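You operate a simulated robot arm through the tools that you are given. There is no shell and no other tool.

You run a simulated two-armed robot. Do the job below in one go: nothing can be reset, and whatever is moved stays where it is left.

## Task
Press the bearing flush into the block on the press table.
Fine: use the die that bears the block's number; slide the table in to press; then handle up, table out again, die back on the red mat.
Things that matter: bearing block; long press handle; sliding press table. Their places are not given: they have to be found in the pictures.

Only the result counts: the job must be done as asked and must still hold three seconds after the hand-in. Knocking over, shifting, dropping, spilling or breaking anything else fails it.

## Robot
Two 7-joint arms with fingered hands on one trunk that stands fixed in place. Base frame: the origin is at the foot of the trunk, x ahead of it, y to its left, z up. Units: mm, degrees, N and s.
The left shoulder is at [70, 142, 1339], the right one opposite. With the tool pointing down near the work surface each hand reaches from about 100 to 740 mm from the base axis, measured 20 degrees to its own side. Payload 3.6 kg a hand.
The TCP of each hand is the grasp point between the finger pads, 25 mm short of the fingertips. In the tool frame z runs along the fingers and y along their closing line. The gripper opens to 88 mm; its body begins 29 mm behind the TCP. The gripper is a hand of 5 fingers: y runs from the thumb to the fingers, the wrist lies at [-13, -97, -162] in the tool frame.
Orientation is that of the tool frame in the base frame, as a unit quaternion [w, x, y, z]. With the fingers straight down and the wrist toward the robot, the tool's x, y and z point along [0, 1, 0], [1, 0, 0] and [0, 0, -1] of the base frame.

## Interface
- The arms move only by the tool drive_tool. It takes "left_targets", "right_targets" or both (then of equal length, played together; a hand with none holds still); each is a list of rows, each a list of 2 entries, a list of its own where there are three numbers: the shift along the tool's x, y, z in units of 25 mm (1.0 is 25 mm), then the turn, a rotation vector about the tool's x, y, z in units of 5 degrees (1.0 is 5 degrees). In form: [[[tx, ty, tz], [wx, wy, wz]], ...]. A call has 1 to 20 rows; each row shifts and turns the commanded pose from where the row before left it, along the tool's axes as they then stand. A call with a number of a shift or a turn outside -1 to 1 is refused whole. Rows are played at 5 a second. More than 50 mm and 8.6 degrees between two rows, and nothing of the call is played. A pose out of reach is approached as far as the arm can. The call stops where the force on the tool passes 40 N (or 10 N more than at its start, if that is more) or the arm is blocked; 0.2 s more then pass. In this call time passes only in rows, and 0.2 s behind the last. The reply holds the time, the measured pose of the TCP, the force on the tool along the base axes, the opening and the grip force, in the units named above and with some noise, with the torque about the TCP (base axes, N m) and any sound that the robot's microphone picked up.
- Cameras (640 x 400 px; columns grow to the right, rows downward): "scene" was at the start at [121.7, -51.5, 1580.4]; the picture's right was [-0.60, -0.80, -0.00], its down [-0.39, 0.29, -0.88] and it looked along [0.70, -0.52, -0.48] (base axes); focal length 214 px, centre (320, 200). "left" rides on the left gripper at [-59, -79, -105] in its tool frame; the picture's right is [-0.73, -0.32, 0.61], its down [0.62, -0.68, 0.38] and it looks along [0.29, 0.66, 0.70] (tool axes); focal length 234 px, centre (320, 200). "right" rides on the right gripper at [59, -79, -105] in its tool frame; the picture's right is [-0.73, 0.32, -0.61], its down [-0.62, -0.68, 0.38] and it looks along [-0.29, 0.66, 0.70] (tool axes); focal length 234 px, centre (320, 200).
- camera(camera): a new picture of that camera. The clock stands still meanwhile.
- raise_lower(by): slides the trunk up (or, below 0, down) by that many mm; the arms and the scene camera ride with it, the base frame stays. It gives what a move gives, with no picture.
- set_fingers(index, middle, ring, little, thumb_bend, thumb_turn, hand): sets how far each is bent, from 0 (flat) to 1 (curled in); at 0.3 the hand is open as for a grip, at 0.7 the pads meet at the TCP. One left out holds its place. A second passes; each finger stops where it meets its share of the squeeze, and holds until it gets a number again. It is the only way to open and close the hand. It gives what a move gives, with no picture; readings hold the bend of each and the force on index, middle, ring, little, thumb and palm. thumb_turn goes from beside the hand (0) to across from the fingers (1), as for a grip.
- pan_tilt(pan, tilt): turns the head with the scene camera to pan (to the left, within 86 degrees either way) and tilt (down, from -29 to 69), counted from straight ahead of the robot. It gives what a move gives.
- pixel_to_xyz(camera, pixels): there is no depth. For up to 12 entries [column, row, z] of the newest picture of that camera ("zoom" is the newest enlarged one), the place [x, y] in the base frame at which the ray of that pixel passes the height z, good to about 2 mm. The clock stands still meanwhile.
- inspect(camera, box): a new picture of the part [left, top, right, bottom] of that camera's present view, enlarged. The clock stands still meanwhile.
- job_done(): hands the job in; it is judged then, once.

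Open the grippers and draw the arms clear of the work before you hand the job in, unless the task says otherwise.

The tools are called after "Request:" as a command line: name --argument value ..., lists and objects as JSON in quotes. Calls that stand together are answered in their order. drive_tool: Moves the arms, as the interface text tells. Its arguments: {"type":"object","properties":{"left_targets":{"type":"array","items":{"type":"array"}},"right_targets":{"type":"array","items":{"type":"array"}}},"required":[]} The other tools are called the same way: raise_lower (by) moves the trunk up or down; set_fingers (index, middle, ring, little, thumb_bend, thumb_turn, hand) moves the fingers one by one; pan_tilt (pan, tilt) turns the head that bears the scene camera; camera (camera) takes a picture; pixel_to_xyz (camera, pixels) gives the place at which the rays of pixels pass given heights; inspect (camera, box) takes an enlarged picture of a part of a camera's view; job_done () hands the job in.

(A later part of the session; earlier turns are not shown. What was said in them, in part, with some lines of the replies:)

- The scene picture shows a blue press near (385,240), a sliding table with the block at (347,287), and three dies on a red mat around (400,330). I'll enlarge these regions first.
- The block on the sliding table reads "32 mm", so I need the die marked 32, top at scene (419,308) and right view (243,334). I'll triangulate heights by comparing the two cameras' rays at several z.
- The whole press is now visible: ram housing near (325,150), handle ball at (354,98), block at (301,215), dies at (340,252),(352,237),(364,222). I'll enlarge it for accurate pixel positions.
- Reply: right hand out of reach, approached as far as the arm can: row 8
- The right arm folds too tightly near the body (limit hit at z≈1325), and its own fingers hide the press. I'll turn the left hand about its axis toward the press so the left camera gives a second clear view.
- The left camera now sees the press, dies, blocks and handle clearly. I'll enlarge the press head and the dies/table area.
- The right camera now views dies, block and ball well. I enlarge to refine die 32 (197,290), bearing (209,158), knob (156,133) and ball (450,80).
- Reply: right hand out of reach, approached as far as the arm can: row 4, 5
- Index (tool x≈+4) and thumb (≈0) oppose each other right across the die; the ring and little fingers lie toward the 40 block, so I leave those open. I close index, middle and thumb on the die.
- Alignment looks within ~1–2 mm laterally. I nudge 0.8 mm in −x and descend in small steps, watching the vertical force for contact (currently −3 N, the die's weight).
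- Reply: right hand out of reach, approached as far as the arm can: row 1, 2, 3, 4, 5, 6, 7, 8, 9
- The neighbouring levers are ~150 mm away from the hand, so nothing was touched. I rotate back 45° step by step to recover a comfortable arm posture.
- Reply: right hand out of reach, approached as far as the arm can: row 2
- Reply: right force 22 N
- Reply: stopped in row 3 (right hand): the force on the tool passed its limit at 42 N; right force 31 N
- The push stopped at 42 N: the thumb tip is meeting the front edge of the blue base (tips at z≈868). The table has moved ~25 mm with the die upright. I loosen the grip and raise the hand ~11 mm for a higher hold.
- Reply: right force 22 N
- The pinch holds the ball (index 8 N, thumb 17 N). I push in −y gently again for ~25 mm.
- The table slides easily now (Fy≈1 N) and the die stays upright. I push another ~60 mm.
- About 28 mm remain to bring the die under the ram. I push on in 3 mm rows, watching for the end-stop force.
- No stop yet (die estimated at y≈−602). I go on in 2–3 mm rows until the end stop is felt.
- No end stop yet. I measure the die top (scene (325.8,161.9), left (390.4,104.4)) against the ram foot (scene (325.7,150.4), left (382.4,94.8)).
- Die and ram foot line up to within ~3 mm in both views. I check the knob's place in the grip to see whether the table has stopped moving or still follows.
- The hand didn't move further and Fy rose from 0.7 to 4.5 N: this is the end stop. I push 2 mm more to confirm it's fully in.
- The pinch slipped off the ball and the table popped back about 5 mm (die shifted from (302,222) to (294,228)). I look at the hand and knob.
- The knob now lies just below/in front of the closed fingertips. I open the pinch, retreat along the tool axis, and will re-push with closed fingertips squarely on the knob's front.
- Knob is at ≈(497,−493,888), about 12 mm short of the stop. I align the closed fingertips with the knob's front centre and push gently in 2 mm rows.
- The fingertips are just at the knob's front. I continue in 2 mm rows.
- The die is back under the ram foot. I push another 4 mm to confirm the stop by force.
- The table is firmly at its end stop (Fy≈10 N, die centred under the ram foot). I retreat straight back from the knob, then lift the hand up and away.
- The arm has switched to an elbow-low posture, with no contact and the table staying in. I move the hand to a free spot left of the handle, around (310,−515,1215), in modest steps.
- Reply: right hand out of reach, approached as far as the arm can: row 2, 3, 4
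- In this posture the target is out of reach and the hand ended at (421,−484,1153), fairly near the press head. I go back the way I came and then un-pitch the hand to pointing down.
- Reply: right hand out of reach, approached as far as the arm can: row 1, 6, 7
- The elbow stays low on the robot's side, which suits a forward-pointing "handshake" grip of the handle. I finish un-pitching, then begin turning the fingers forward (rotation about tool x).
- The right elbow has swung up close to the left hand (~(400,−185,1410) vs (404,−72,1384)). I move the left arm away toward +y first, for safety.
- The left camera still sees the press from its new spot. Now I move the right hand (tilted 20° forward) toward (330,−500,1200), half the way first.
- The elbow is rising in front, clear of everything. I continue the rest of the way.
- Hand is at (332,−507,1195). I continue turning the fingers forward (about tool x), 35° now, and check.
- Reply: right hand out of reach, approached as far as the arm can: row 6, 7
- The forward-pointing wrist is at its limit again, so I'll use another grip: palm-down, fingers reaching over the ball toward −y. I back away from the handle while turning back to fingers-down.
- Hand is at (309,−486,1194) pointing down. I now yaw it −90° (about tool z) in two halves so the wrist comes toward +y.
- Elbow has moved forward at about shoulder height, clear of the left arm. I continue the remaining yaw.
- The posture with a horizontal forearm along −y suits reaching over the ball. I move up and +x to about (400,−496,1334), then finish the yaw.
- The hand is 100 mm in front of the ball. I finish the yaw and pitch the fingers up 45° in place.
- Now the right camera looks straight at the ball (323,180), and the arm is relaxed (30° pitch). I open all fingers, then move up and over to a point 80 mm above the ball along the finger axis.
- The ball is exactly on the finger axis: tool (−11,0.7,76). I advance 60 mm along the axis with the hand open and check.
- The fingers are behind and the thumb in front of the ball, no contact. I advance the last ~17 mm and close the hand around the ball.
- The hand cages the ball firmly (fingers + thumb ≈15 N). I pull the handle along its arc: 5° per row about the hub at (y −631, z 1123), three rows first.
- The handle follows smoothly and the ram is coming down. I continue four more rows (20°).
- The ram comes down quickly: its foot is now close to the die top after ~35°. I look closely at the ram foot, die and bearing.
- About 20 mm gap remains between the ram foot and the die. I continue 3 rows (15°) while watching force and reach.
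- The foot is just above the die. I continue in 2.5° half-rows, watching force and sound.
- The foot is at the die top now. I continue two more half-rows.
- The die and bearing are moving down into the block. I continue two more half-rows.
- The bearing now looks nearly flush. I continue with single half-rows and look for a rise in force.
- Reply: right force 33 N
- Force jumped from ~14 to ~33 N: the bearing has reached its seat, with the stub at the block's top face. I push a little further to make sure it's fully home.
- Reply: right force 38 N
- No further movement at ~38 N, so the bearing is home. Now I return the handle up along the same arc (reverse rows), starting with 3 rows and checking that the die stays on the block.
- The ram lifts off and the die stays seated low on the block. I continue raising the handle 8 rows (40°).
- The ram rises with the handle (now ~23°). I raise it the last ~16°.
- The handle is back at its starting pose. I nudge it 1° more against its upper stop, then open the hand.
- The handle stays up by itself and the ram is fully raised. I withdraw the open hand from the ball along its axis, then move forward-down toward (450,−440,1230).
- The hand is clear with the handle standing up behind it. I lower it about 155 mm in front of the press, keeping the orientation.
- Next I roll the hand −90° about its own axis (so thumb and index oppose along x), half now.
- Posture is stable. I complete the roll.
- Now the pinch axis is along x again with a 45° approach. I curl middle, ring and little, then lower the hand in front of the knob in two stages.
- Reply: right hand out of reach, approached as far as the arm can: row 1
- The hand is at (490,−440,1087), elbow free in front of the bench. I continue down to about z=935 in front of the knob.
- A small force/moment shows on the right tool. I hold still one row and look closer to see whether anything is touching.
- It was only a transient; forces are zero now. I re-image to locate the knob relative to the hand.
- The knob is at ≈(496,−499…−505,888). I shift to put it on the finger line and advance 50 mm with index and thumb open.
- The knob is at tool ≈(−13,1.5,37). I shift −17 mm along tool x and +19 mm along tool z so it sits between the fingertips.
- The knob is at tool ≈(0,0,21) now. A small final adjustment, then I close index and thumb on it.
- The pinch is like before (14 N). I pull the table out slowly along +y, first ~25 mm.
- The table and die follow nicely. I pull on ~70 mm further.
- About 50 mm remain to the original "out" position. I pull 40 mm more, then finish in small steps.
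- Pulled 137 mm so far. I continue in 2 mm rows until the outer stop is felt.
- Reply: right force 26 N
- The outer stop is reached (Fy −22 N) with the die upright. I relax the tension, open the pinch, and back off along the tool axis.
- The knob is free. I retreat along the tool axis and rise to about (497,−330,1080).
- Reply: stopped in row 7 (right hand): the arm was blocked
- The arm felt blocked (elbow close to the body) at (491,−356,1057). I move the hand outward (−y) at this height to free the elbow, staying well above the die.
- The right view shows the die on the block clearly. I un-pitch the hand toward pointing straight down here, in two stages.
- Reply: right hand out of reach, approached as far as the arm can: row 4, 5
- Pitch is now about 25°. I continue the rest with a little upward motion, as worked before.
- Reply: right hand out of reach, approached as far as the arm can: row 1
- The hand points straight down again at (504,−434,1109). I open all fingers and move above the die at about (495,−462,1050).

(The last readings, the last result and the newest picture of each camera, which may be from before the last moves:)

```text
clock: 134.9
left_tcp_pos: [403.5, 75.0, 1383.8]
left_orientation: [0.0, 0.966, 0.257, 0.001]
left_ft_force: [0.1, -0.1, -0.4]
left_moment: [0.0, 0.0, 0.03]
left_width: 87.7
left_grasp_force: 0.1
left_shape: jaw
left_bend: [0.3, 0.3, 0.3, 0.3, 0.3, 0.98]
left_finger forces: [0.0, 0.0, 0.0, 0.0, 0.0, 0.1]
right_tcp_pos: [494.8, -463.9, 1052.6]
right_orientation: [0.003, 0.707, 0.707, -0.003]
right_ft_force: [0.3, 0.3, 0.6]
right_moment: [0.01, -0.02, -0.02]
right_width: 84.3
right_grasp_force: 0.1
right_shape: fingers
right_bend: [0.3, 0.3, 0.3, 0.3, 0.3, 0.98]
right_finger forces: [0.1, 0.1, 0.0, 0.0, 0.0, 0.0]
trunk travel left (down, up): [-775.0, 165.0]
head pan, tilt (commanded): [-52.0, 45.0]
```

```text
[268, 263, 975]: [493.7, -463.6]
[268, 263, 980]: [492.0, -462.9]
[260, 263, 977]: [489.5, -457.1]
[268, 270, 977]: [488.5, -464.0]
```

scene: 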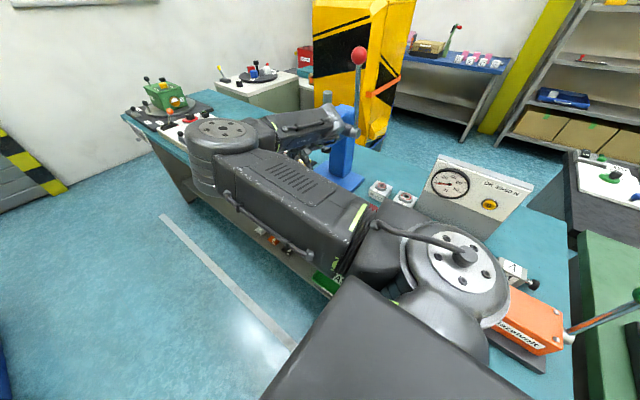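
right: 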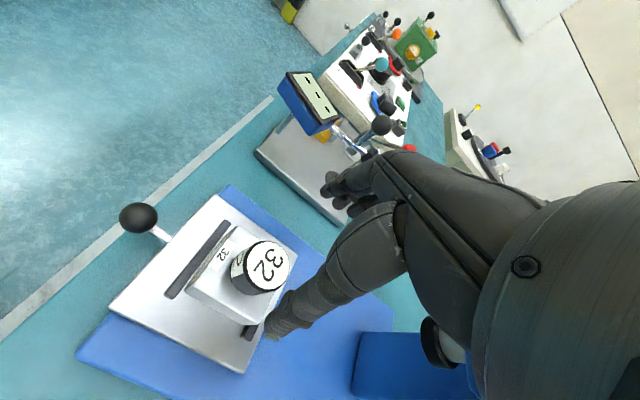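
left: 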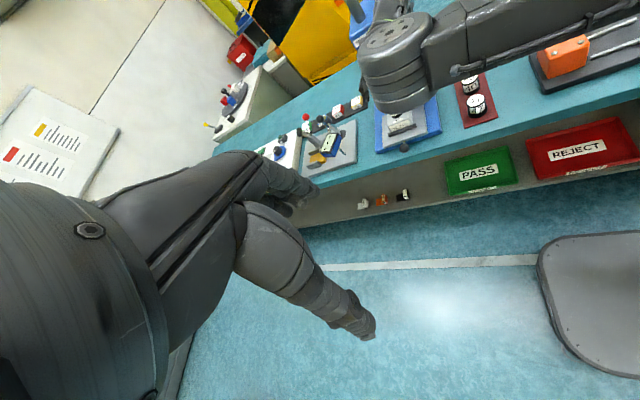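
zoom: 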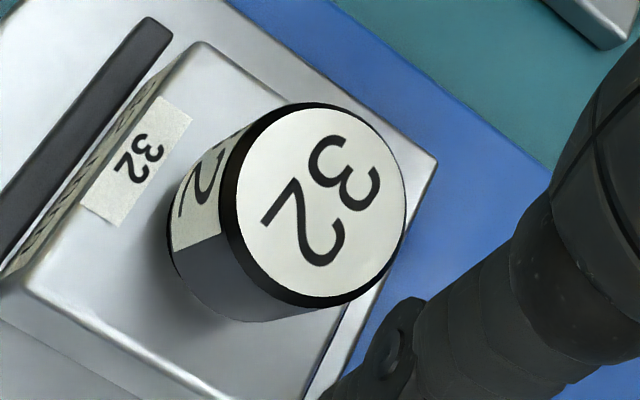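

Die centre is at ≈(492,−464), top ≈977. I descend to TCP z≈967 with a −2.5 mm x correction.

Request:
drive_tool --right_targets '[[[0, -0.1, 0.8], [0, 0, 0]], [[0, 0, 0.9], [0, 0, 0]], [[0, 0, 0.9], [0, 0, 0]], [[0, 0, 0.8], [0, 0, 0]]]'

Request:
camera --camera "right"

Request:
inspect --camera "left" --box '[340, 70, 460, 170]'

Request:
inspect --camera "scene" --box '[240, 110, 380, 230]'

```text
clock: 135.9
left_tcp_pos: [404.8, 74.5, 1384.9]
left_orientation: [0.0, 0.966, 0.258, -0.001]
left_ft_force: [0.0, 0.5, -0.3]
left_moment: [-0.02, -0.01, 0.04]
left_width: 87.8
left_grasp_force: 0.1
left_shape: jaw
left_bend: [0.3, 0.3, 0.3, 0.3, 0.3, 0.98]
left_finger forces: [0.0, 0.0, 0.0, 0.0, 0.0, 0.0]
right_tcp_pos: [493.9, -465.1, 965.0]
right_orientation: [0.003, 0.707, 0.707, -0.002]
right_ft_force: [0.5, -0.7, 0.5]
right_moment: [-0.01, -0.01, -0.03]
right_width: 84.5
right_grasp_force: 0.1
right_shape: fingers
right_bend: [0.3, 0.3, 0.3, 0.3, 0.3, 0.98]
right_finger forces: [0.0, 0.0, 0.2, 0.0, 0.0, 0.0]
trunk travel left (down, up): [-775.0, 165.0]
head pan, tilt (commanded): [-52.0, 45.0]
```

```text
taken
```

right: 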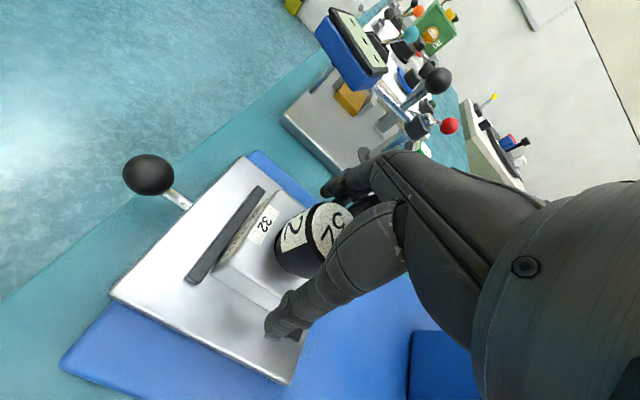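

```text
4.00 times, centred on (400, 120) of left
```

zoom: 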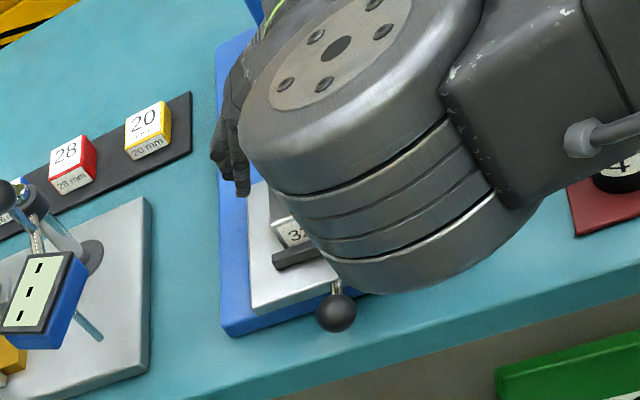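

```text
3.33 times, centred on (310, 170) of scene
```

zoom: 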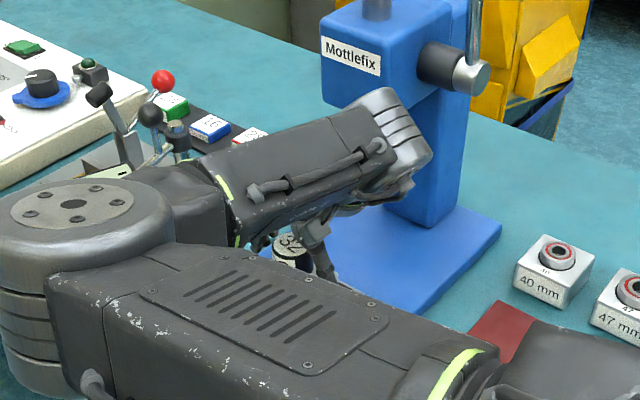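

The die sits between the fingers just as at the first pick-up. I close index, middle and thumb firmly on it.

Request:
set_fingers --hand "right" --index 0.55 --middle 0.55 --thumb_bend 0.55

Request:
set_fingers --hand "right" --index 0.7 --middle 0.7 --thumb_bend 0.75

Request:
camera --camera "right"

```text
clock: 136.9
left_tcp_pos: [403.8, 75.7, 1384.9]
left_orientation: [0.0, 0.966, 0.258, 0.0]
left_ft_force: [0.4, 0.5, -0.1]
left_moment: [-0.01, 0.02, 0.0]
left_width: 87.9
left_grasp_force: 0.1
left_shape: jaw
left_bend: [0.3, 0.3, 0.3, 0.3, 0.3, 0.98]
left_finger forces: [0.0, 0.0, 0.0, 0.0, 0.0, 0.0]
right_tcp_pos: [492.8, -464.5, 966.1]
right_orientation: [0.004, 0.706, 0.708, -0.003]
right_ft_force: [0.2, -0.2, 0.1]
right_moment: [-0.02, -0.02, -0.03]
right_width: 36.6
right_grasp_force: 2.5
right_shape: fingers
right_bend: [0.52, 0.54, 0.3, 0.3, 0.52, 1.0]
right_finger forces: [1.5, 0.9, 0.0, 0.0, 2.2, 0.1]
trunk travel left (down, up): [-775.0, 165.0]
head pan, tilt (commanded): [-52.0, 45.0]
```

```text
clock: 137.9
left_tcp_pos: [404.2, 75.5, 1384.2]
left_orientation: [0.0, 0.966, 0.258, 0.0]
left_ft_force: [-0.1, -1.9, -0.4]
left_moment: [0.01, 0.01, 0.0]
left_width: 87.4
left_grasp_force: 0.2
left_shape: jaw
left_bend: [0.3, 0.3, 0.3, 0.3, 0.3, 0.98]
left_finger forces: [0.0, 0.0, 0.0, 0.0, 0.0, 0.1]
right_tcp_pos: [492.6, -465.3, 966.7]
right_orientation: [0.004, 0.707, 0.707, -0.003]
right_ft_force: [1.5, -0.5, 1.8]
right_moment: [-0.06, -0.12, -0.01]
right_width: 34.4
right_grasp_force: 14.4
right_shape: fingers
right_bend: [0.56, 0.6, 0.3, 0.3, 0.54, 1.0]
right_finger forces: [7.5, 7.2, 0.0, 0.0, 13.5, 0.1]
trunk travel left (down, up): [-775.0, 165.0]
head pan, tilt (commanded): [-52.0, 45.0]
```

```text
taken
```

right: 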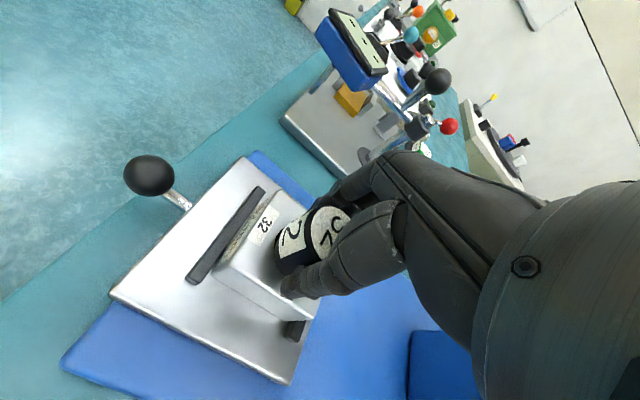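

Gripped with 14 N. I lift the die slowly ~70 mm and look at the bearing below.

Request:
drive_tool --right_targets '[[[0, 0, -0.2], [0, 0, 0]], [[0, 0, -0.4], [0, 0, 0]], [[0, 0, -0.6], [0, 0, 0]], [[0, 0, -0.8], [0, 0, 0]], [[0, 0, -0.8], [0, 0, 0]]]'

Request:
camera --camera "right"

Request:
inspect --camera "right" --box '[200, 210, 340, 310]'

```text
clock: 139.1
left_tcp_pos: [403.2, 75.8, 1384.8]
left_orientation: [-0.001, 0.966, 0.258, 0.0]
left_ft_force: [0.5, 0.7, 0.3]
left_moment: [0.0, -0.03, 0.03]
left_width: 87.9
left_grasp_force: 0.0
left_shape: jaw
left_bend: [0.3, 0.3, 0.3, 0.3, 0.3, 0.98]
left_finger forces: [0.1, 0.1, 0.0, 0.1, 0.0, 0.1]
right_tcp_pos: [492.6, -464.0, 1037.4]
right_orientation: [0.004, 0.707, 0.707, -0.002]
right_ft_force: [0.2, -1.0, -2.4]
right_moment: [-0.01, 0.0, 0.01]
right_width: 34.1
right_grasp_force: 13.9
right_shape: fingers
right_bend: [0.57, 0.61, 0.3, 0.3, 0.54, 1.0]
right_finger forces: [7.0, 6.6, 0.0, 0.0, 13.5, 0.1]
trunk travel left (down, up): [-775.0, 165.0]
head pan, tilt (commanded): [-52.0, 45.0]
```

```text
taken
```

right: 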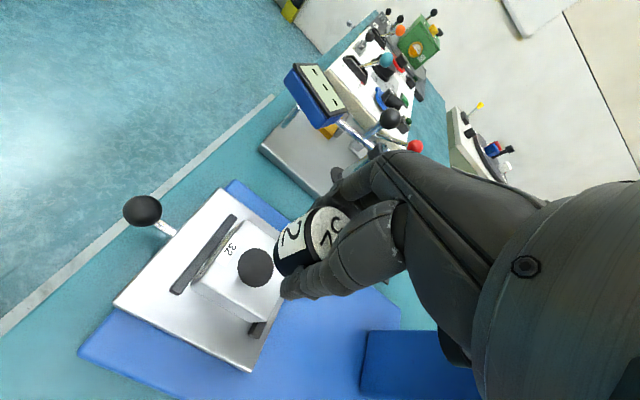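

```text
4.00 times, centred on (270, 260) of right
```

zoom: 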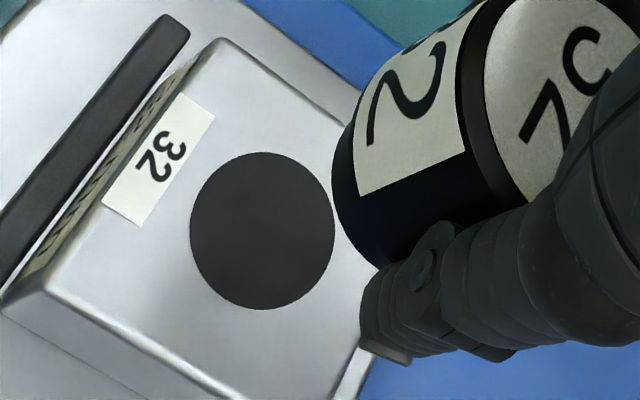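

The bearing no longer protrudes: only the dark bore disc level with the block face is visible, as expected for a flush bearing. I now carry the die back toward the mat, first along −x.

Request:
drive_tool --right_targets '[[[0, -0.4, 0], [0, 0, 0]], [[0, -0.7, 0], [0, 0, 0]], [[0, -0.8, 0.1], [0, 0, 0]], [[-0.1, -0.8, 0.1], [0, 0, 0]], [[-0.2, -0.8, 0.1], [0, 0, 0]], [[-0.3, -0.8, 0.1], [0, 0, 0]]]'

Request:
camera --camera "scene"

Request:
camera --camera "left"

Request:
camera --camera "right"

```text
clock: 140.5
left_tcp_pos: [404.0, 75.7, 1383.3]
left_orientation: [0.0, 0.966, 0.258, 0.0]
left_ft_force: [0.2, 0.6, 0.1]
left_moment: [-0.02, 0.04, 0.01]
left_width: 87.8
left_grasp_force: 0.1
left_shape: jaw
left_bend: [0.3, 0.3, 0.3, 0.3, 0.3, 0.98]
left_finger forces: [0.1, 0.0, 0.0, 0.1, 0.0, 0.0]
right_tcp_pos: [383.6, -478.3, 1027.3]
right_orientation: [0.004, 0.707, 0.707, -0.003]
right_ft_force: [-0.1, 0.9, -3.4]
right_moment: [0.02, 0.02, -0.03]
right_width: 34.2
right_grasp_force: 13.7
right_shape: fingers
right_bend: [0.57, 0.61, 0.3, 0.3, 0.54, 1.0]
right_finger forces: [7.0, 6.5, 0.1, 0.0, 13.4, 0.1]
trunk travel left (down, up): [-775.0, 165.0]
head pan, tilt (commanded): [-52.0, 45.0]
```

```text
taken
```

scene: 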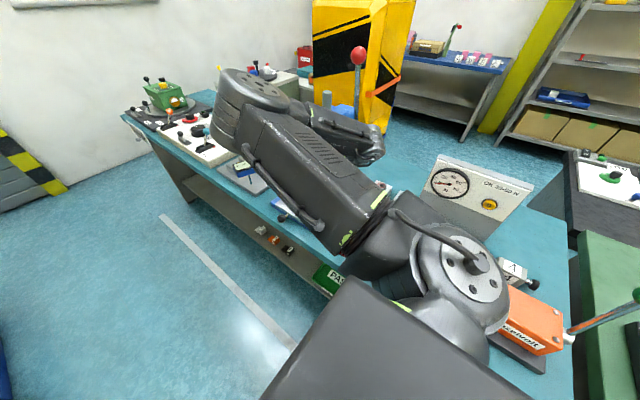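

```text
taken
```

left: 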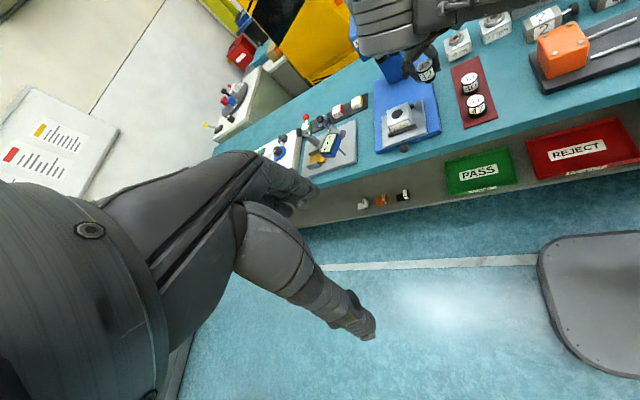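

```text
taken
```

right: 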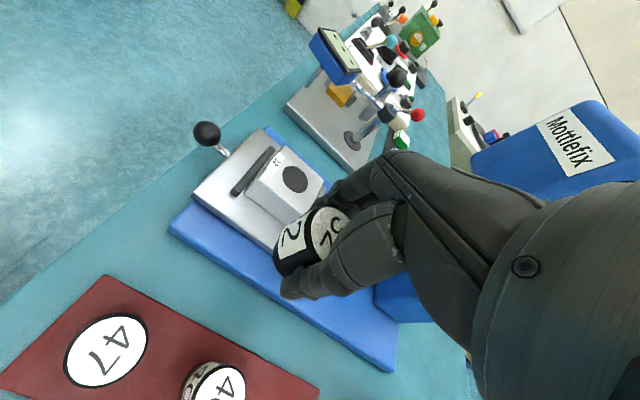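

The block is now visible to left and right cameras. I enlarge it to check the bearing's flushness.

Request:
inspect --camera "left" --box '[370, 90, 442, 150]'

Request:
inspect --camera "right" --box '[190, 120, 340, 230]'

```text
6.67 times, centred on (406, 120) of left
```

zoom: 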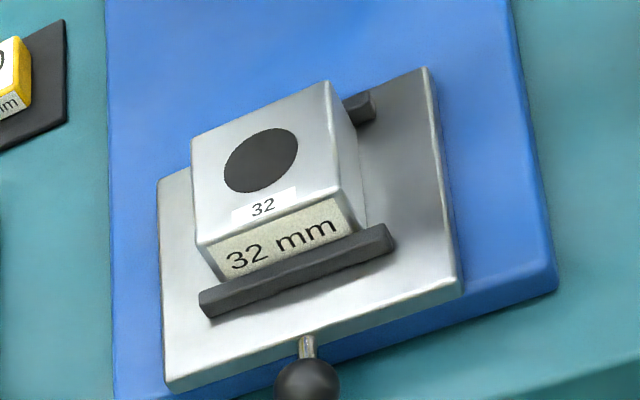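

```text
3.64 times, centred on (265, 175) of right
```

zoom: 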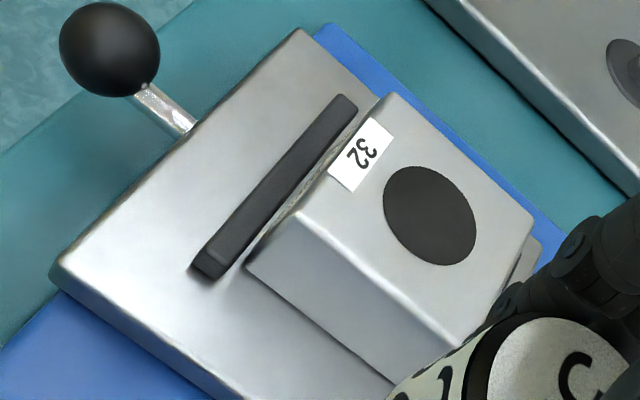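

The bearing is flush with the block face (only the dark bore disc shows, nothing protrudes). I continue toward the mat spot at (294,−601) in stages.

Request:
drive_tool --right_targets '[[[-0.5, -0.5, 0], [0, 0, 0]], [[-0.7, -0.6, 0], [0, 0, 0]], [[-0.7, -0.6, 0], [0, 0, 0]], [[-0.7, -0.6, 0], [0, 0, 0]]]'

Request:
camera --camera "scene"

Request:
camera --camera "right"

```text
clock: 141.5
left_tcp_pos: [402.6, 75.0, 1385.1]
left_orientation: [0.0, 0.966, 0.258, 0.0]
left_ft_force: [1.3, -0.7, 0.1]
left_moment: [0.03, -0.02, -0.01]
left_width: 88.0
left_grasp_force: 0.1
left_shape: jaw
left_bend: [0.3, 0.3, 0.3, 0.3, 0.3, 0.98]
left_finger forces: [0.0, 0.0, 0.1, 0.0, 0.0, 0.0]
right_tcp_pos: [328.2, -543.2, 1026.2]
right_orientation: [0.003, 0.707, 0.707, -0.002]
right_ft_force: [0.5, 0.9, -2.4]
right_moment: [0.0, -0.02, -0.02]
right_width: 34.1
right_grasp_force: 13.1
right_shape: fingers
right_bend: [0.57, 0.61, 0.3, 0.3, 0.54, 1.0]
right_finger forces: [7.0, 6.5, 0.0, 0.0, 13.5, 0.2]
trunk travel left (down, up): [-775.0, 165.0]
head pan, tilt (commanded): [-52.0, 45.0]
```

```text
taken
```

scene: 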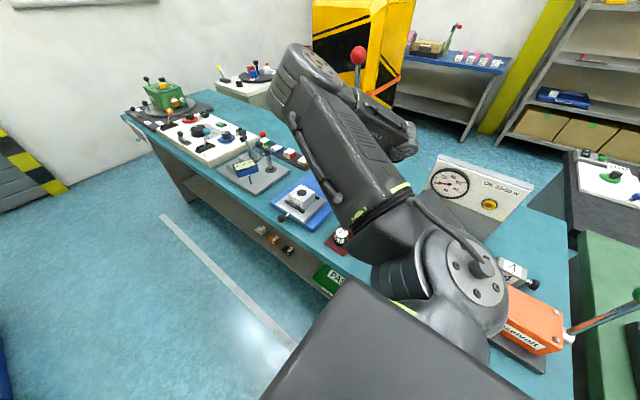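

```text
taken
```

right: 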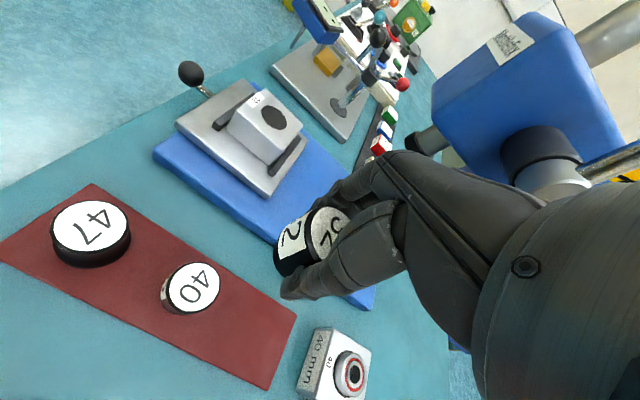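

Elbow is well clear of the handle. I go on to above the mat spot (294,−600).

Request:
drive_tool --right_targets '[[[-0.77, -0.46, 0.1], [0, 0, 0]], [[-0.77, -0.46, 0.2], [0, 0, 0]], [[-0.76, -0.42, 0.2], [0, 0, 0]]]'

Request:
camera --camera "scene"

Request:
camera --camera "right"

Request:
camera --camera "left"

```text
clock: 142.3
left_tcp_pos: [403.7, 75.4, 1384.2]
left_orientation: [-0.002, 0.966, 0.258, 0.0]
left_ft_force: [0.2, 0.1, 0.0]
left_moment: [0.0, 0.0, 0.02]
left_width: 87.6
left_grasp_force: 0.0
left_shape: jaw
left_bend: [0.3, 0.3, 0.3, 0.3, 0.3, 0.98]
left_finger forces: [0.0, 0.1, 0.0, 0.0, 0.1, 0.0]
right_tcp_pos: [295.2, -602.6, 1014.4]
right_orientation: [0.004, 0.707, 0.707, -0.003]
right_ft_force: [-0.2, -0.2, -3.5]
right_moment: [0.02, -0.04, 0.04]
right_width: 34.1
right_grasp_force: 13.5
right_shape: fingers
right_bend: [0.57, 0.61, 0.3, 0.3, 0.54, 1.0]
right_finger forces: [6.9, 6.5, 0.0, 0.1, 13.3, 0.0]
trunk travel left (down, up): [-775.0, 165.0]
head pan, tilt (commanded): [-52.0, 45.0]
```

```text
taken
```

scene: 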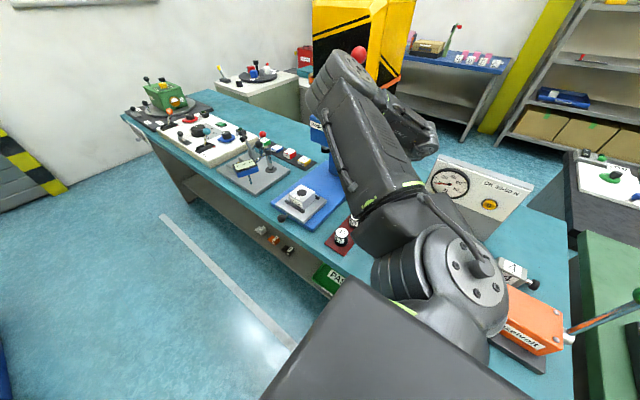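

```text
taken
```

right: 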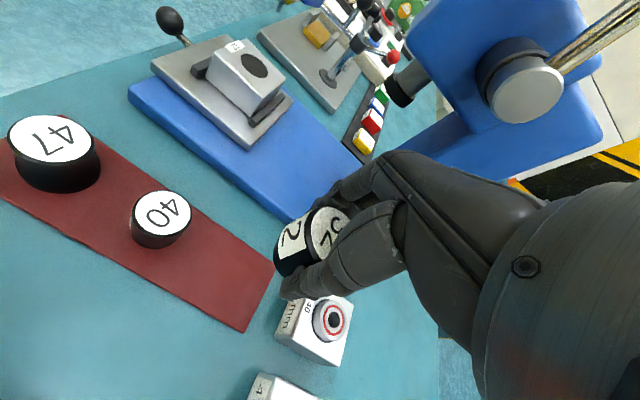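

```text
taken
```

left: 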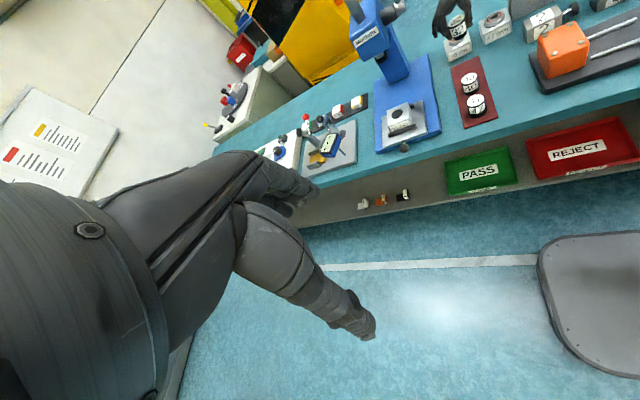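

I'm above the mat spot. To stay well within reach I first lower the trunk 40 mm (die bottom then ≈938, still above everything nearby).

Request:
raise_lower --by -40

Request:
drive_tool --right_targets '[[[0.16, -0.03, 0.5], [0, 0, 0]], [[0, 0, 0.7], [0, 0, 0]], [[0, 0, 0.6], [0, 0, 0]]]'

Request:
camera --camera "right"

Request:
inspect --camera "left" --box '[410, 0, 530, 90]'

```text
clock: 143.1
left_tcp_pos: [404.3, 75.5, 1344.6]
left_orientation: [0.0, 0.966, 0.258, 0.001]
left_ft_force: [0.4, 0.0, 0.5]
left_moment: [0.0, 0.01, 0.04]
left_width: 87.5
left_grasp_force: 0.1
left_shape: jaw
left_bend: [0.3, 0.3, 0.3, 0.3, 0.3, 0.98]
left_finger forces: [0.0, 0.0, 0.0, 0.0, 0.1, 0.0]
right_tcp_pos: [295.4, -600.0, 974.8]
right_orientation: [0.004, 0.707, 0.708, -0.002]
right_ft_force: [1.0, -0.1, -2.5]
right_moment: [0.01, -0.01, 0.02]
right_width: 34.4
right_grasp_force: 14.0
right_shape: fingers
right_bend: [0.57, 0.61, 0.3, 0.3, 0.54, 1.0]
right_finger forces: [7.0, 6.5, 0.1, 0.0, 13.3, 0.0]
trunk travel left (down, up): [-735.0, 205.0]
head pan, tilt (commanded): [-52.0, 45.0]
```

```text
clock: 143.9
left_tcp_pos: [403.9, 75.3, 1343.4]
left_orientation: [0.0, 0.966, 0.257, 0.0]
left_ft_force: [0.5, 0.1, -0.7]
left_moment: [-0.01, 0.04, 0.01]
left_width: 87.8
left_grasp_force: 0.1
left_shape: jaw
left_bend: [0.3, 0.3, 0.3, 0.3, 0.3, 0.98]
left_finger forces: [0.1, 0.0, 0.0, 0.0, 0.0, 0.1]
right_tcp_pos: [294.7, -597.7, 929.2]
right_orientation: [0.004, 0.706, 0.708, -0.003]
right_ft_force: [-0.5, -0.2, -3.3]
right_moment: [-0.01, 0.01, -0.04]
right_width: 34.2
right_grasp_force: 13.1
right_shape: fingers
right_bend: [0.57, 0.61, 0.3, 0.3, 0.54, 1.0]
right_finger forces: [7.0, 6.5, 0.0, 0.1, 13.1, 0.0]
trunk travel left (down, up): [-735.0, 205.0]
head pan, tilt (commanded): [-52.0, 45.0]
```

```text
taken
```

right: 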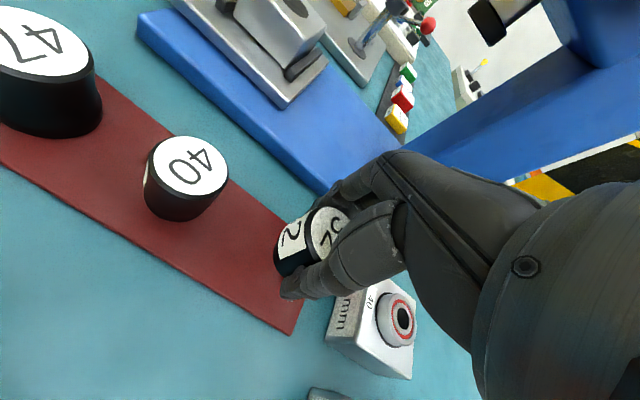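

```text
4.44 times, centred on (470, 45) of left
```

zoom: 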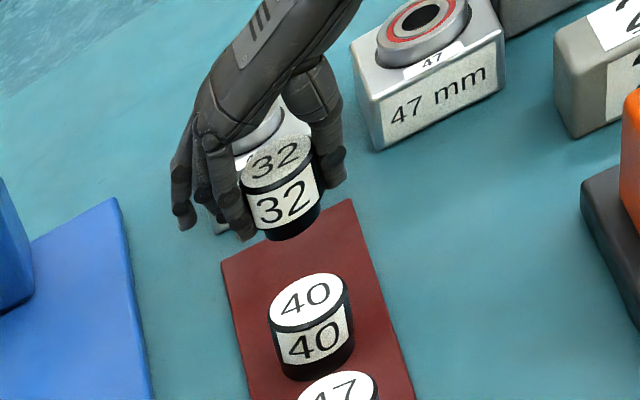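

The die hangs level above its place on the mat. I lower 30 mm, then finish in small steps to contact.

Request:
drive_tool --right_targets '[[[0, 0, 0.5], [0, 0, 0]], [[0, 0, 0.5], [0, 0, 0]], [[0, 0, 0.24], [0, 0, 0]]]'

Request:
inspect --camera "left" --box '[410, 0, 530, 90]'

```text
clock: 144.7
left_tcp_pos: [403.7, 74.6, 1344.1]
left_orientation: [-0.001, 0.966, 0.258, 0.0]
left_ft_force: [-0.2, -0.6, 0.6]
left_moment: [-0.01, -0.01, -0.01]
left_width: 87.5
left_grasp_force: 0.0
left_shape: jaw
left_bend: [0.3, 0.3, 0.3, 0.3, 0.3, 0.98]
left_finger forces: [0.1, 0.0, 0.0, 0.1, 0.0, 0.0]
right_tcp_pos: [293.7, -598.6, 898.7]
right_orientation: [0.004, 0.707, 0.707, -0.003]
right_ft_force: [-0.4, 0.8, -2.7]
right_moment: [-0.01, 0.04, -0.04]
right_width: 34.1
right_grasp_force: 13.3
right_shape: fingers
right_bend: [0.57, 0.61, 0.3, 0.3, 0.54, 1.0]
right_finger forces: [7.1, 6.6, 0.1, 0.1, 13.2, 0.1]
trunk travel left (down, up): [-735.0, 205.0]
head pan, tilt (commanded): [-52.0, 45.0]
```

```text
4.44 times, centred on (470, 45) of left
```

zoom: 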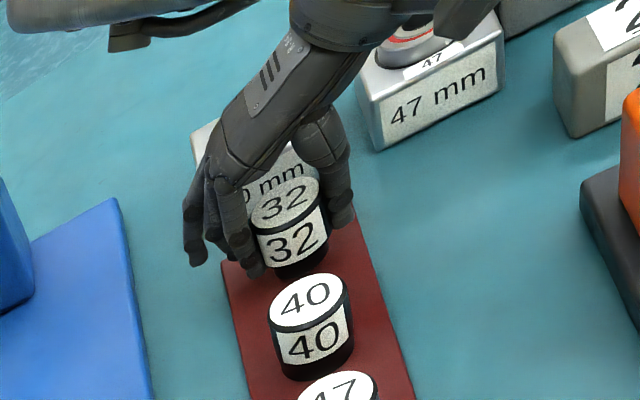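

Still in the air (Fz −2.7). I go down in ~1.5 mm rows until the weight comes off.

Request:
drive_tool --right_targets '[[[0, 0, 0.06], [0, 0, 0]], [[0, 0, 0.06], [0, 0, 0]]]'

Request:
drive_tool --right_targets '[[[0, 0, 0.05], [0, 0, 0]], [[0, 0, 0.05], [0, 0, 0]]]'

```text
clock: 145.3
left_tcp_pos: [402.2, 74.9, 1342.7]
left_orientation: [-0.001, 0.966, 0.258, 0.0]
left_ft_force: [-0.1, -0.2, 0.1]
left_moment: [0.02, -0.01, 0.01]
left_width: 87.7
left_grasp_force: 0.1
left_shape: jaw
left_bend: [0.3, 0.3, 0.3, 0.3, 0.3, 0.98]
left_finger forces: [0.1, 0.0, 0.0, 0.0, 0.0, 0.0]
right_tcp_pos: [294.9, -598.2, 893.7]
right_orientation: [0.004, 0.707, 0.707, -0.002]
right_ft_force: [0.1, -0.4, -2.7]
right_moment: [0.0, 0.0, 0.02]
right_width: 34.3
right_grasp_force: 13.3
right_shape: fingers
right_bend: [0.57, 0.61, 0.3, 0.3, 0.54, 1.0]
right_finger forces: [7.0, 6.4, 0.0, 0.0, 13.2, 0.1]
trunk travel left (down, up): [-735.0, 205.0]
head pan, tilt (commanded): [-52.0, 45.0]
```

```text
clock: 145.9
left_tcp_pos: [404.4, 75.6, 1344.0]
left_orientation: [0.0, 0.966, 0.258, -0.001]
left_ft_force: [0.0, -0.3, 0.3]
left_moment: [-0.01, 0.03, 0.0]
left_width: 87.6
left_grasp_force: 0.0
left_shape: jaw
left_bend: [0.3, 0.3, 0.3, 0.3, 0.3, 0.98]
left_finger forces: [0.0, 0.0, 0.0, 0.1, 0.0, 0.0]
right_tcp_pos: [294.6, -596.8, 892.8]
right_orientation: [0.003, 0.707, 0.707, -0.003]
right_ft_force: [-0.3, -0.5, 0.3]
right_moment: [-0.06, -0.03, 0.0]
right_width: 34.3
right_grasp_force: 13.6
right_shape: fingers
right_bend: [0.57, 0.61, 0.3, 0.3, 0.54, 1.0]
right_finger forces: [6.9, 7.1, 0.0, 0.0, 13.7, 0.1]
trunk travel left (down, up): [-735.0, 205.0]
head pan, tilt (commanded): [-52.0, 45.0]
```

Contact with the mat (Fz ≈ +0.3). I press 1 mm more, then open the fingers gently in two stages.

Request:
drive_tool --right_targets '[[[0, 0, 0.04], [0, 0, 0]]]'

Request:
set_fingers --hand "right" --index 0.47 --middle 0.47 --thumb_bend 0.47

Request:
set_fingers --hand "right" --index 0.3 --middle 0.3 --thumb_bend 0.3

Request:
inspect --camera "left" --box '[410, 0, 530, 90]'

Request:
camera --camera "right"

```text
clock: 146.3
left_tcp_pos: [402.8, 76.3, 1345.0]
left_orientation: [0.0, 0.966, 0.258, 0.0]
left_ft_force: [0.7, 0.2, 0.0]
left_moment: [-0.03, 0.01, -0.01]
left_width: 87.5
left_grasp_force: 0.0
left_shape: jaw
left_bend: [0.3, 0.3, 0.3, 0.3, 0.3, 0.98]
left_finger forces: [0.0, 0.0, 0.0, 0.1, 0.1, 0.0]
right_tcp_pos: [293.9, -596.6, 893.3]
right_orientation: [0.004, 0.707, 0.707, -0.003]
right_ft_force: [0.5, -1.5, 5.7]
right_moment: [-0.07, -0.02, 0.0]
right_width: 34.3
right_grasp_force: 14.0
right_shape: fingers
right_bend: [0.57, 0.61, 0.3, 0.3, 0.54, 1.0]
right_finger forces: [6.9, 7.3, 0.0, 0.1, 14.3, 0.0]
trunk travel left (down, up): [-735.0, 205.0]
head pan, tilt (commanded): [-52.0, 45.0]
```

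```text
clock: 147.3
left_tcp_pos: [404.2, 75.3, 1345.2]
left_orientation: [0.0, 0.966, 0.258, 0.0]
left_ft_force: [0.2, 0.2, 0.2]
left_moment: [0.02, 0.04, -0.03]
left_width: 87.9
left_grasp_force: 0.0
left_shape: jaw
left_bend: [0.3, 0.3, 0.3, 0.3, 0.3, 0.98]
left_finger forces: [0.0, 0.1, 0.0, 0.0, 0.0, 0.1]
right_tcp_pos: [294.4, -596.0, 891.7]
right_orientation: [0.004, 0.707, 0.707, -0.003]
right_ft_force: [-1.2, -0.5, -0.1]
right_moment: [0.02, 0.0, 0.01]
right_width: 48.8
right_grasp_force: 0.6
right_shape: fingers
right_bend: [0.47, 0.47, 0.3, 0.3, 0.46, 1.0]
right_finger forces: [0.1, 0.0, 0.0, 0.1, 1.3, 0.0]
trunk travel left (down, up): [-735.0, 205.0]
head pan, tilt (commanded): [-52.0, 45.0]
```

```text
clock: 148.3
left_tcp_pos: [403.7, 74.6, 1344.1]
left_orientation: [0.0, 0.966, 0.258, 0.0]
left_ft_force: [0.4, -0.1, 0.2]
left_moment: [0.0, -0.04, 0.0]
left_width: 87.6
left_grasp_force: 0.0
left_shape: jaw
left_bend: [0.3, 0.3, 0.3, 0.3, 0.3, 0.98]
left_finger forces: [0.1, 0.1, 0.1, 0.0, 0.0, 0.0]
right_tcp_pos: [293.9, -597.5, 891.7]
right_orientation: [0.004, 0.707, 0.707, -0.003]
right_ft_force: [-0.4, -0.2, 0.2]
right_moment: [-0.02, 0.0, 0.01]
right_width: 84.4
right_grasp_force: 0.0
right_shape: fingers
right_bend: [0.3, 0.3, 0.3, 0.3, 0.3, 0.98]
right_finger forces: [0.1, 0.1, 0.0, 0.0, 0.1, 0.1]
trunk travel left (down, up): [-735.0, 205.0]
head pan, tilt (commanded): [-52.0, 45.0]
```

```text
4.44 times, centred on (470, 45) of left
```

zoom: 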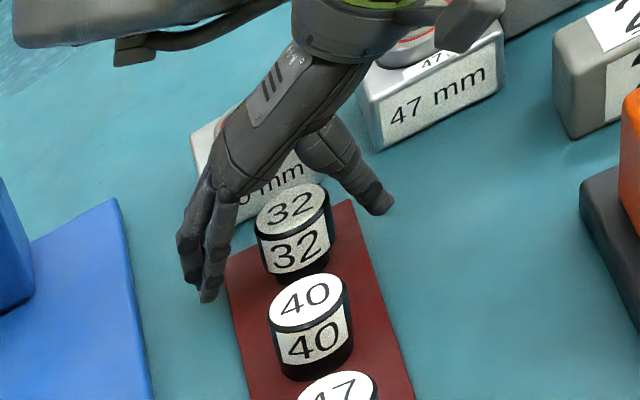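

```text
taken
```

right: 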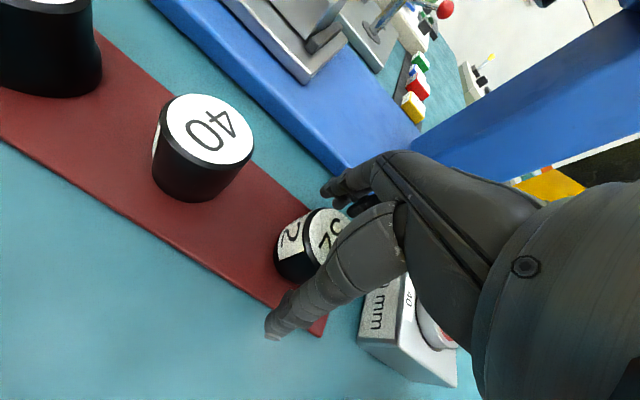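

Die 32 stands upright on the red mat and the hand is open. I lift the hand straight up ~135 mm and then draw it back.

Request:
drive_tool --right_targets '[[[0, 0, -0.4], [0, 0, 0]], [[0, 0, -0.8], [0, 0, 0]], [[0, 0, -0.9], [0, 0, 0]], [[0, 0, -0.9], [0, 0, 0]], [[0, 0, -0.9], [0, 0, 0]], [[0, 0, -0.9], [0, 0, 0]], [[0.3, 0, -0.9], [0, 0, 0]], [[0.5, -0.2, -0.9], [0, 0, 0]]]'

Request:
camera --camera "right"

Request:
camera --camera "scene"

Request:
camera --camera "left"

```text
clock: 150.1
left_tcp_pos: [403.4, 76.8, 1344.2]
left_orientation: [0.001, 0.966, 0.258, 0.001]
left_ft_force: [-0.4, 0.3, 0.3]
left_moment: [-0.01, -0.03, -0.01]
left_width: 87.5
left_grasp_force: 0.0
left_shape: jaw
left_bend: [0.3, 0.3, 0.3, 0.3, 0.3, 0.98]
left_finger forces: [0.0, 0.0, 0.0, 0.0, 0.0, 0.1]
right_tcp_pos: [290.0, -573.3, 1059.0]
right_orientation: [0.005, 0.707, 0.707, -0.003]
right_ft_force: [0.0, -0.2, -0.1]
right_moment: [0.0, 0.0, -0.01]
right_width: 84.5
right_grasp_force: 0.0
right_shape: fingers
right_bend: [0.3, 0.3, 0.3, 0.3, 0.3, 0.98]
right_finger forces: [0.0, 0.1, 0.0, 0.0, 0.1, 0.1]
trunk travel left (down, up): [-735.0, 205.0]
head pan, tilt (commanded): [-52.0, 45.0]
```

```text
taken
```

right: 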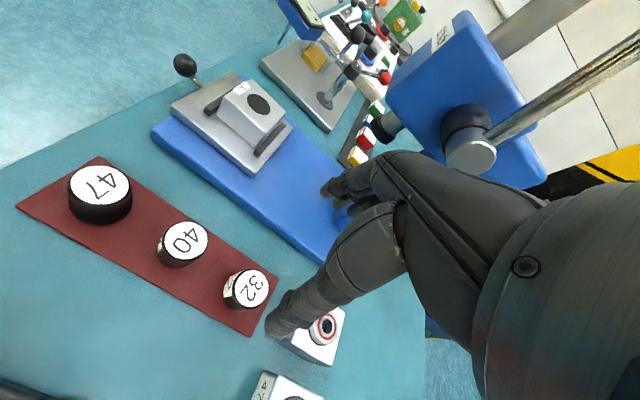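

```text
taken
```

scene: 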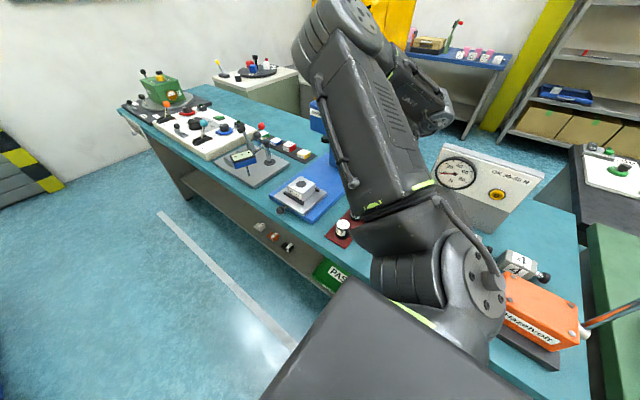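

```text
taken
```

left: 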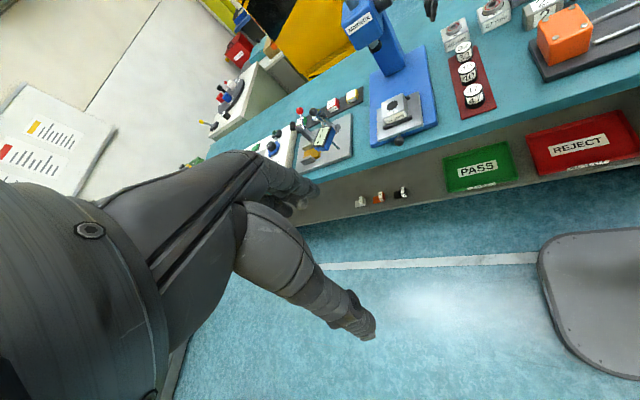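

All three dies stand on the mat. I draw the right arm further up and back, clear of the work.

Request:
drive_tool --right_targets '[[[0.5, -0.1, -0.8], [0, 0, 0]], [[0.5, -0.1, -0.8], [0, 0, 0]], [[0.5, -0.1, -0.8], [0, 0, 0]], [[0.5, -0.1, -0.8], [0, 0, 0]], [[0.5, -0.1, -0.8], [0, 0, 0]]]'

Request:
camera --camera "scene"

Request:
inspect --camera "left" --box '[340, 0, 540, 160]'

Request:
camera --camera "right"

```text
clock: 151.3
left_tcp_pos: [403.3, 76.9, 1344.3]
left_orientation: [0.001, 0.966, 0.258, 0.0]
left_ft_force: [0.1, 0.4, -0.1]
left_moment: [-0.02, 0.01, 0.01]
left_width: 87.6
left_grasp_force: 0.0
left_shape: jaw
left_bend: [0.3, 0.3, 0.3, 0.3, 0.3, 0.98]
left_finger forces: [0.0, 0.0, 0.1, 0.1, 0.0, 0.0]
right_tcp_pos: [275.0, -510.0, 1159.0]
right_orientation: [0.004, 0.707, 0.707, -0.002]
right_ft_force: [-0.6, 0.6, -0.2]
right_moment: [0.01, 0.01, -0.02]
right_width: 84.4
right_grasp_force: 0.2
right_shape: fingers
right_bend: [0.3, 0.3, 0.3, 0.3, 0.3, 0.98]
right_finger forces: [0.0, 0.0, 0.1, 0.0, 0.0, 0.0]
trunk travel left (down, up): [-735.0, 205.0]
head pan, tilt (commanded): [-52.0, 45.0]
```

```text
taken
```

scene: 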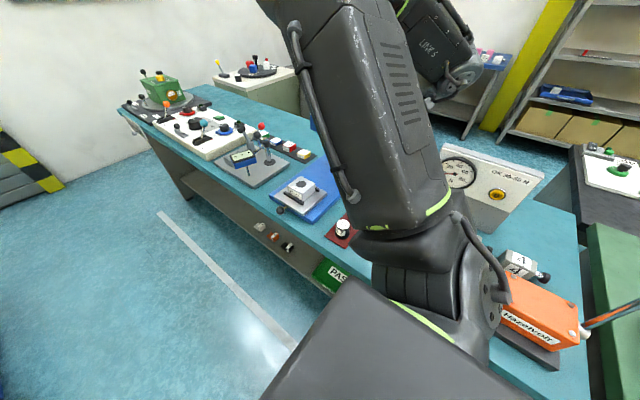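

```text
2.50 times, centred on (440, 80) of left
```

zoom: 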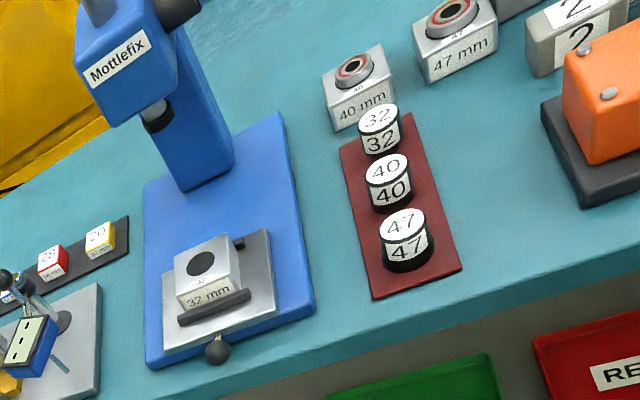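

```text
taken
```

right: 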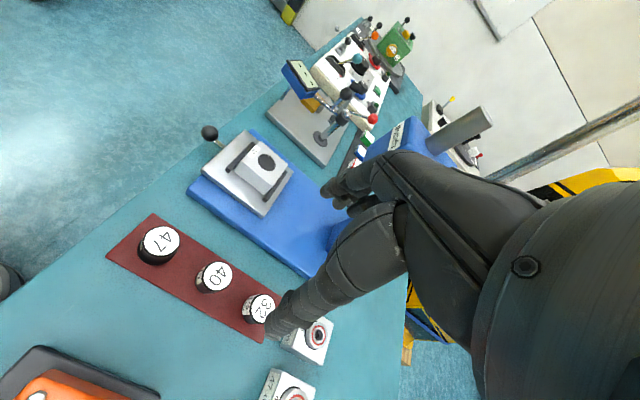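

Everything is in place: bearing flush, table out, ram up, dies on the mat. I raise the trunk 140 mm to take both arms well clear and then check the handle and ram once more.

Request:
raise_lower --by 140

Request:
drive_tool --right_targets '[[[0.3, 0, -0.8], [0, 0, 0]], [[0.3, 0, -0.8], [0, 0, 0]], [[0.3, 0, -0.8], [0, 0, 0]], [[0.3, 0, -0.8], [0, 0, 0]]]'

Request:
camera --camera "scene"

Request:
camera --camera "left"

Request:
camera --camera "right"

```text
clock: 153.0
left_tcp_pos: [404.7, 75.3, 1484.9]
left_orientation: [0.0, 0.966, 0.258, 0.0]
left_ft_force: [-0.6, -0.3, 0.2]
left_moment: [-0.01, -0.03, -0.01]
left_width: 87.6
left_grasp_force: 0.0
left_shape: jaw
left_bend: [0.3, 0.3, 0.3, 0.3, 0.3, 0.98]
left_finger forces: [0.1, 0.1, 0.1, 0.1, 0.0, 0.0]
right_tcp_pos: [274.6, -511.3, 1297.6]
right_orientation: [0.003, 0.707, 0.708, -0.003]
right_ft_force: [0.4, 0.1, 0.2]
right_moment: [-0.02, 0.02, -0.02]
right_width: 84.7
right_grasp_force: 0.0
right_shape: fingers
right_bend: [0.3, 0.3, 0.3, 0.3, 0.3, 0.98]
right_finger forces: [0.0, 0.0, 0.0, 0.0, 0.0, 0.0]
trunk travel left (down, up): [-875.0, 65.0]
head pan, tilt (commanded): [-52.0, 45.0]
```

```text
clock: 154.0
left_tcp_pos: [403.6, 76.3, 1484.9]
left_orientation: [0.001, 0.966, 0.258, -0.001]
left_ft_force: [0.3, -0.4, -0.1]
left_moment: [0.02, 0.0, 0.0]
left_width: 87.8
left_grasp_force: 0.0
left_shape: jaw
left_bend: [0.3, 0.3, 0.3, 0.3, 0.3, 0.98]
left_finger forces: [0.0, 0.0, 0.0, 0.0, 0.0, 0.0]
right_tcp_pos: [275.4, -479.8, 1378.6]
right_orientation: [0.003, 0.707, 0.707, -0.003]
right_ft_force: [0.5, 0.4, -0.3]
right_moment: [0.0, -0.03, -0.01]
right_width: 84.6
right_grasp_force: 0.0
right_shape: fingers
right_bend: [0.3, 0.3, 0.3, 0.3, 0.3, 0.98]
right_finger forces: [0.1, 0.0, 0.1, 0.0, 0.0, 0.1]
trunk travel left (down, up): [-875.0, 65.0]
head pan, tilt (commanded): [-52.0, 45.0]
```

```text
taken
```

scene: 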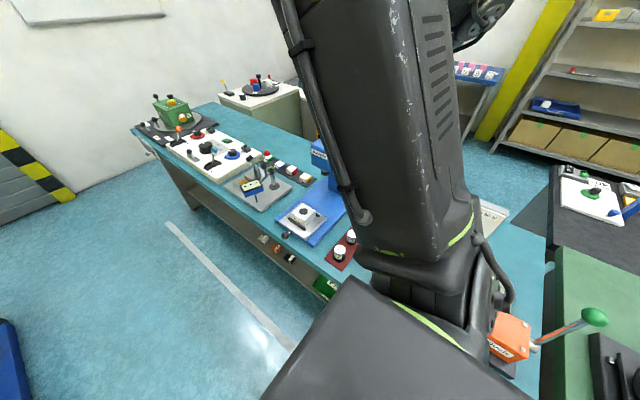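

```text
taken
```

left: 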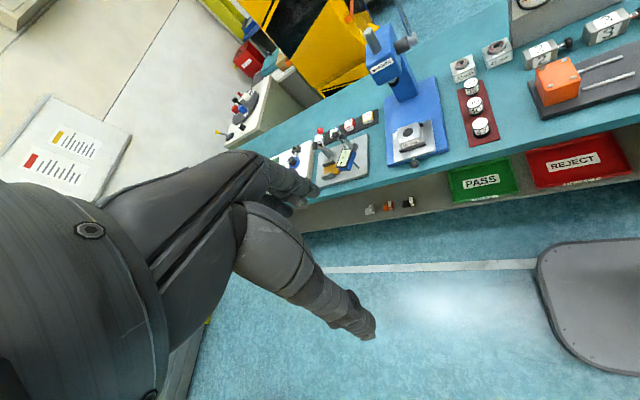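

```text
taken
```

right: 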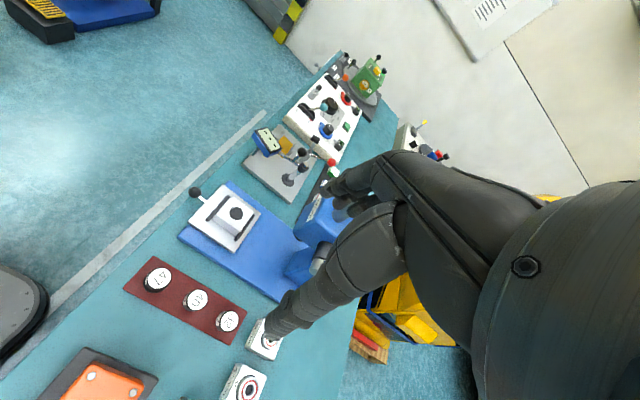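

The trunk is back at its starting height, so I can compare the same enlarged scene view with the one at the start (knob was at zoom (100,222)).

Request:
inspect --camera "scene" --box '[260, 180, 420, 280]'

Request:
inspect --camera "left" --box '[350, 0, 446, 180]'

```text
4.00 times, centred on (340, 230) of scene
```

zoom: 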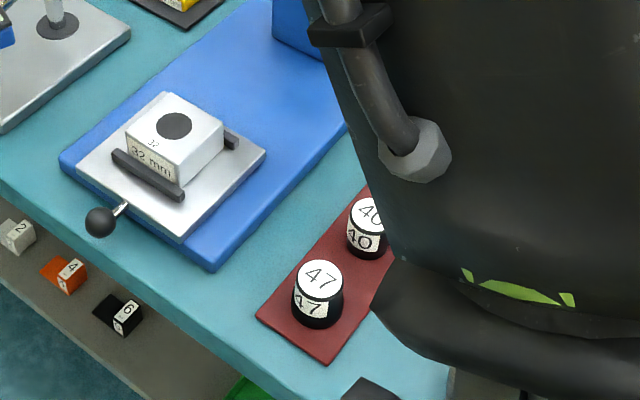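

```text
2.22 times, centred on (398, 90) of left
```

zoom: 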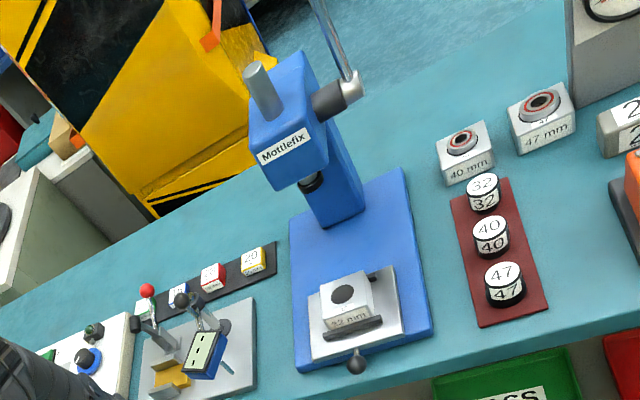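

The knob is back at exactly its starting place, the handle is up with the ram raised, the bearing is flush, and all dies stand on the mat. Both hands are open and clear, so I hand the job in.

Request:
job_done

```text
The job is handed in.
```

The bearing is pressed into the block and the press is back as you asked. I've handed the job in but have not had a verdict on it.

- **Bearing:** I used the die marked 32, which matches the block's number. With the table at its inner stop, I pulled the handle until the force rose sharply and nothing moved further. Nothing stands above the block face now. From above I see only the dark disc of the bore, so I can't rule out that the bearing sits slightly below flush.
- **Handle and ram:** the handle is up and stays there on its own, with the ram raised.
- **Table:** it is out at its stop. The knob appears at the same place in the picture as at the start.
- **Die:** the 32 die stands upright on the red mat, near where it came from. The 40 and 47 dies stand where they were.
- **Arms:** both hands are open and clear of the work.

During the first push the grip slipped off the knob and the table popped back a few millimetres. I pushed it in again to the stop before pressing. In the pictures nothing else was knocked over or moved.
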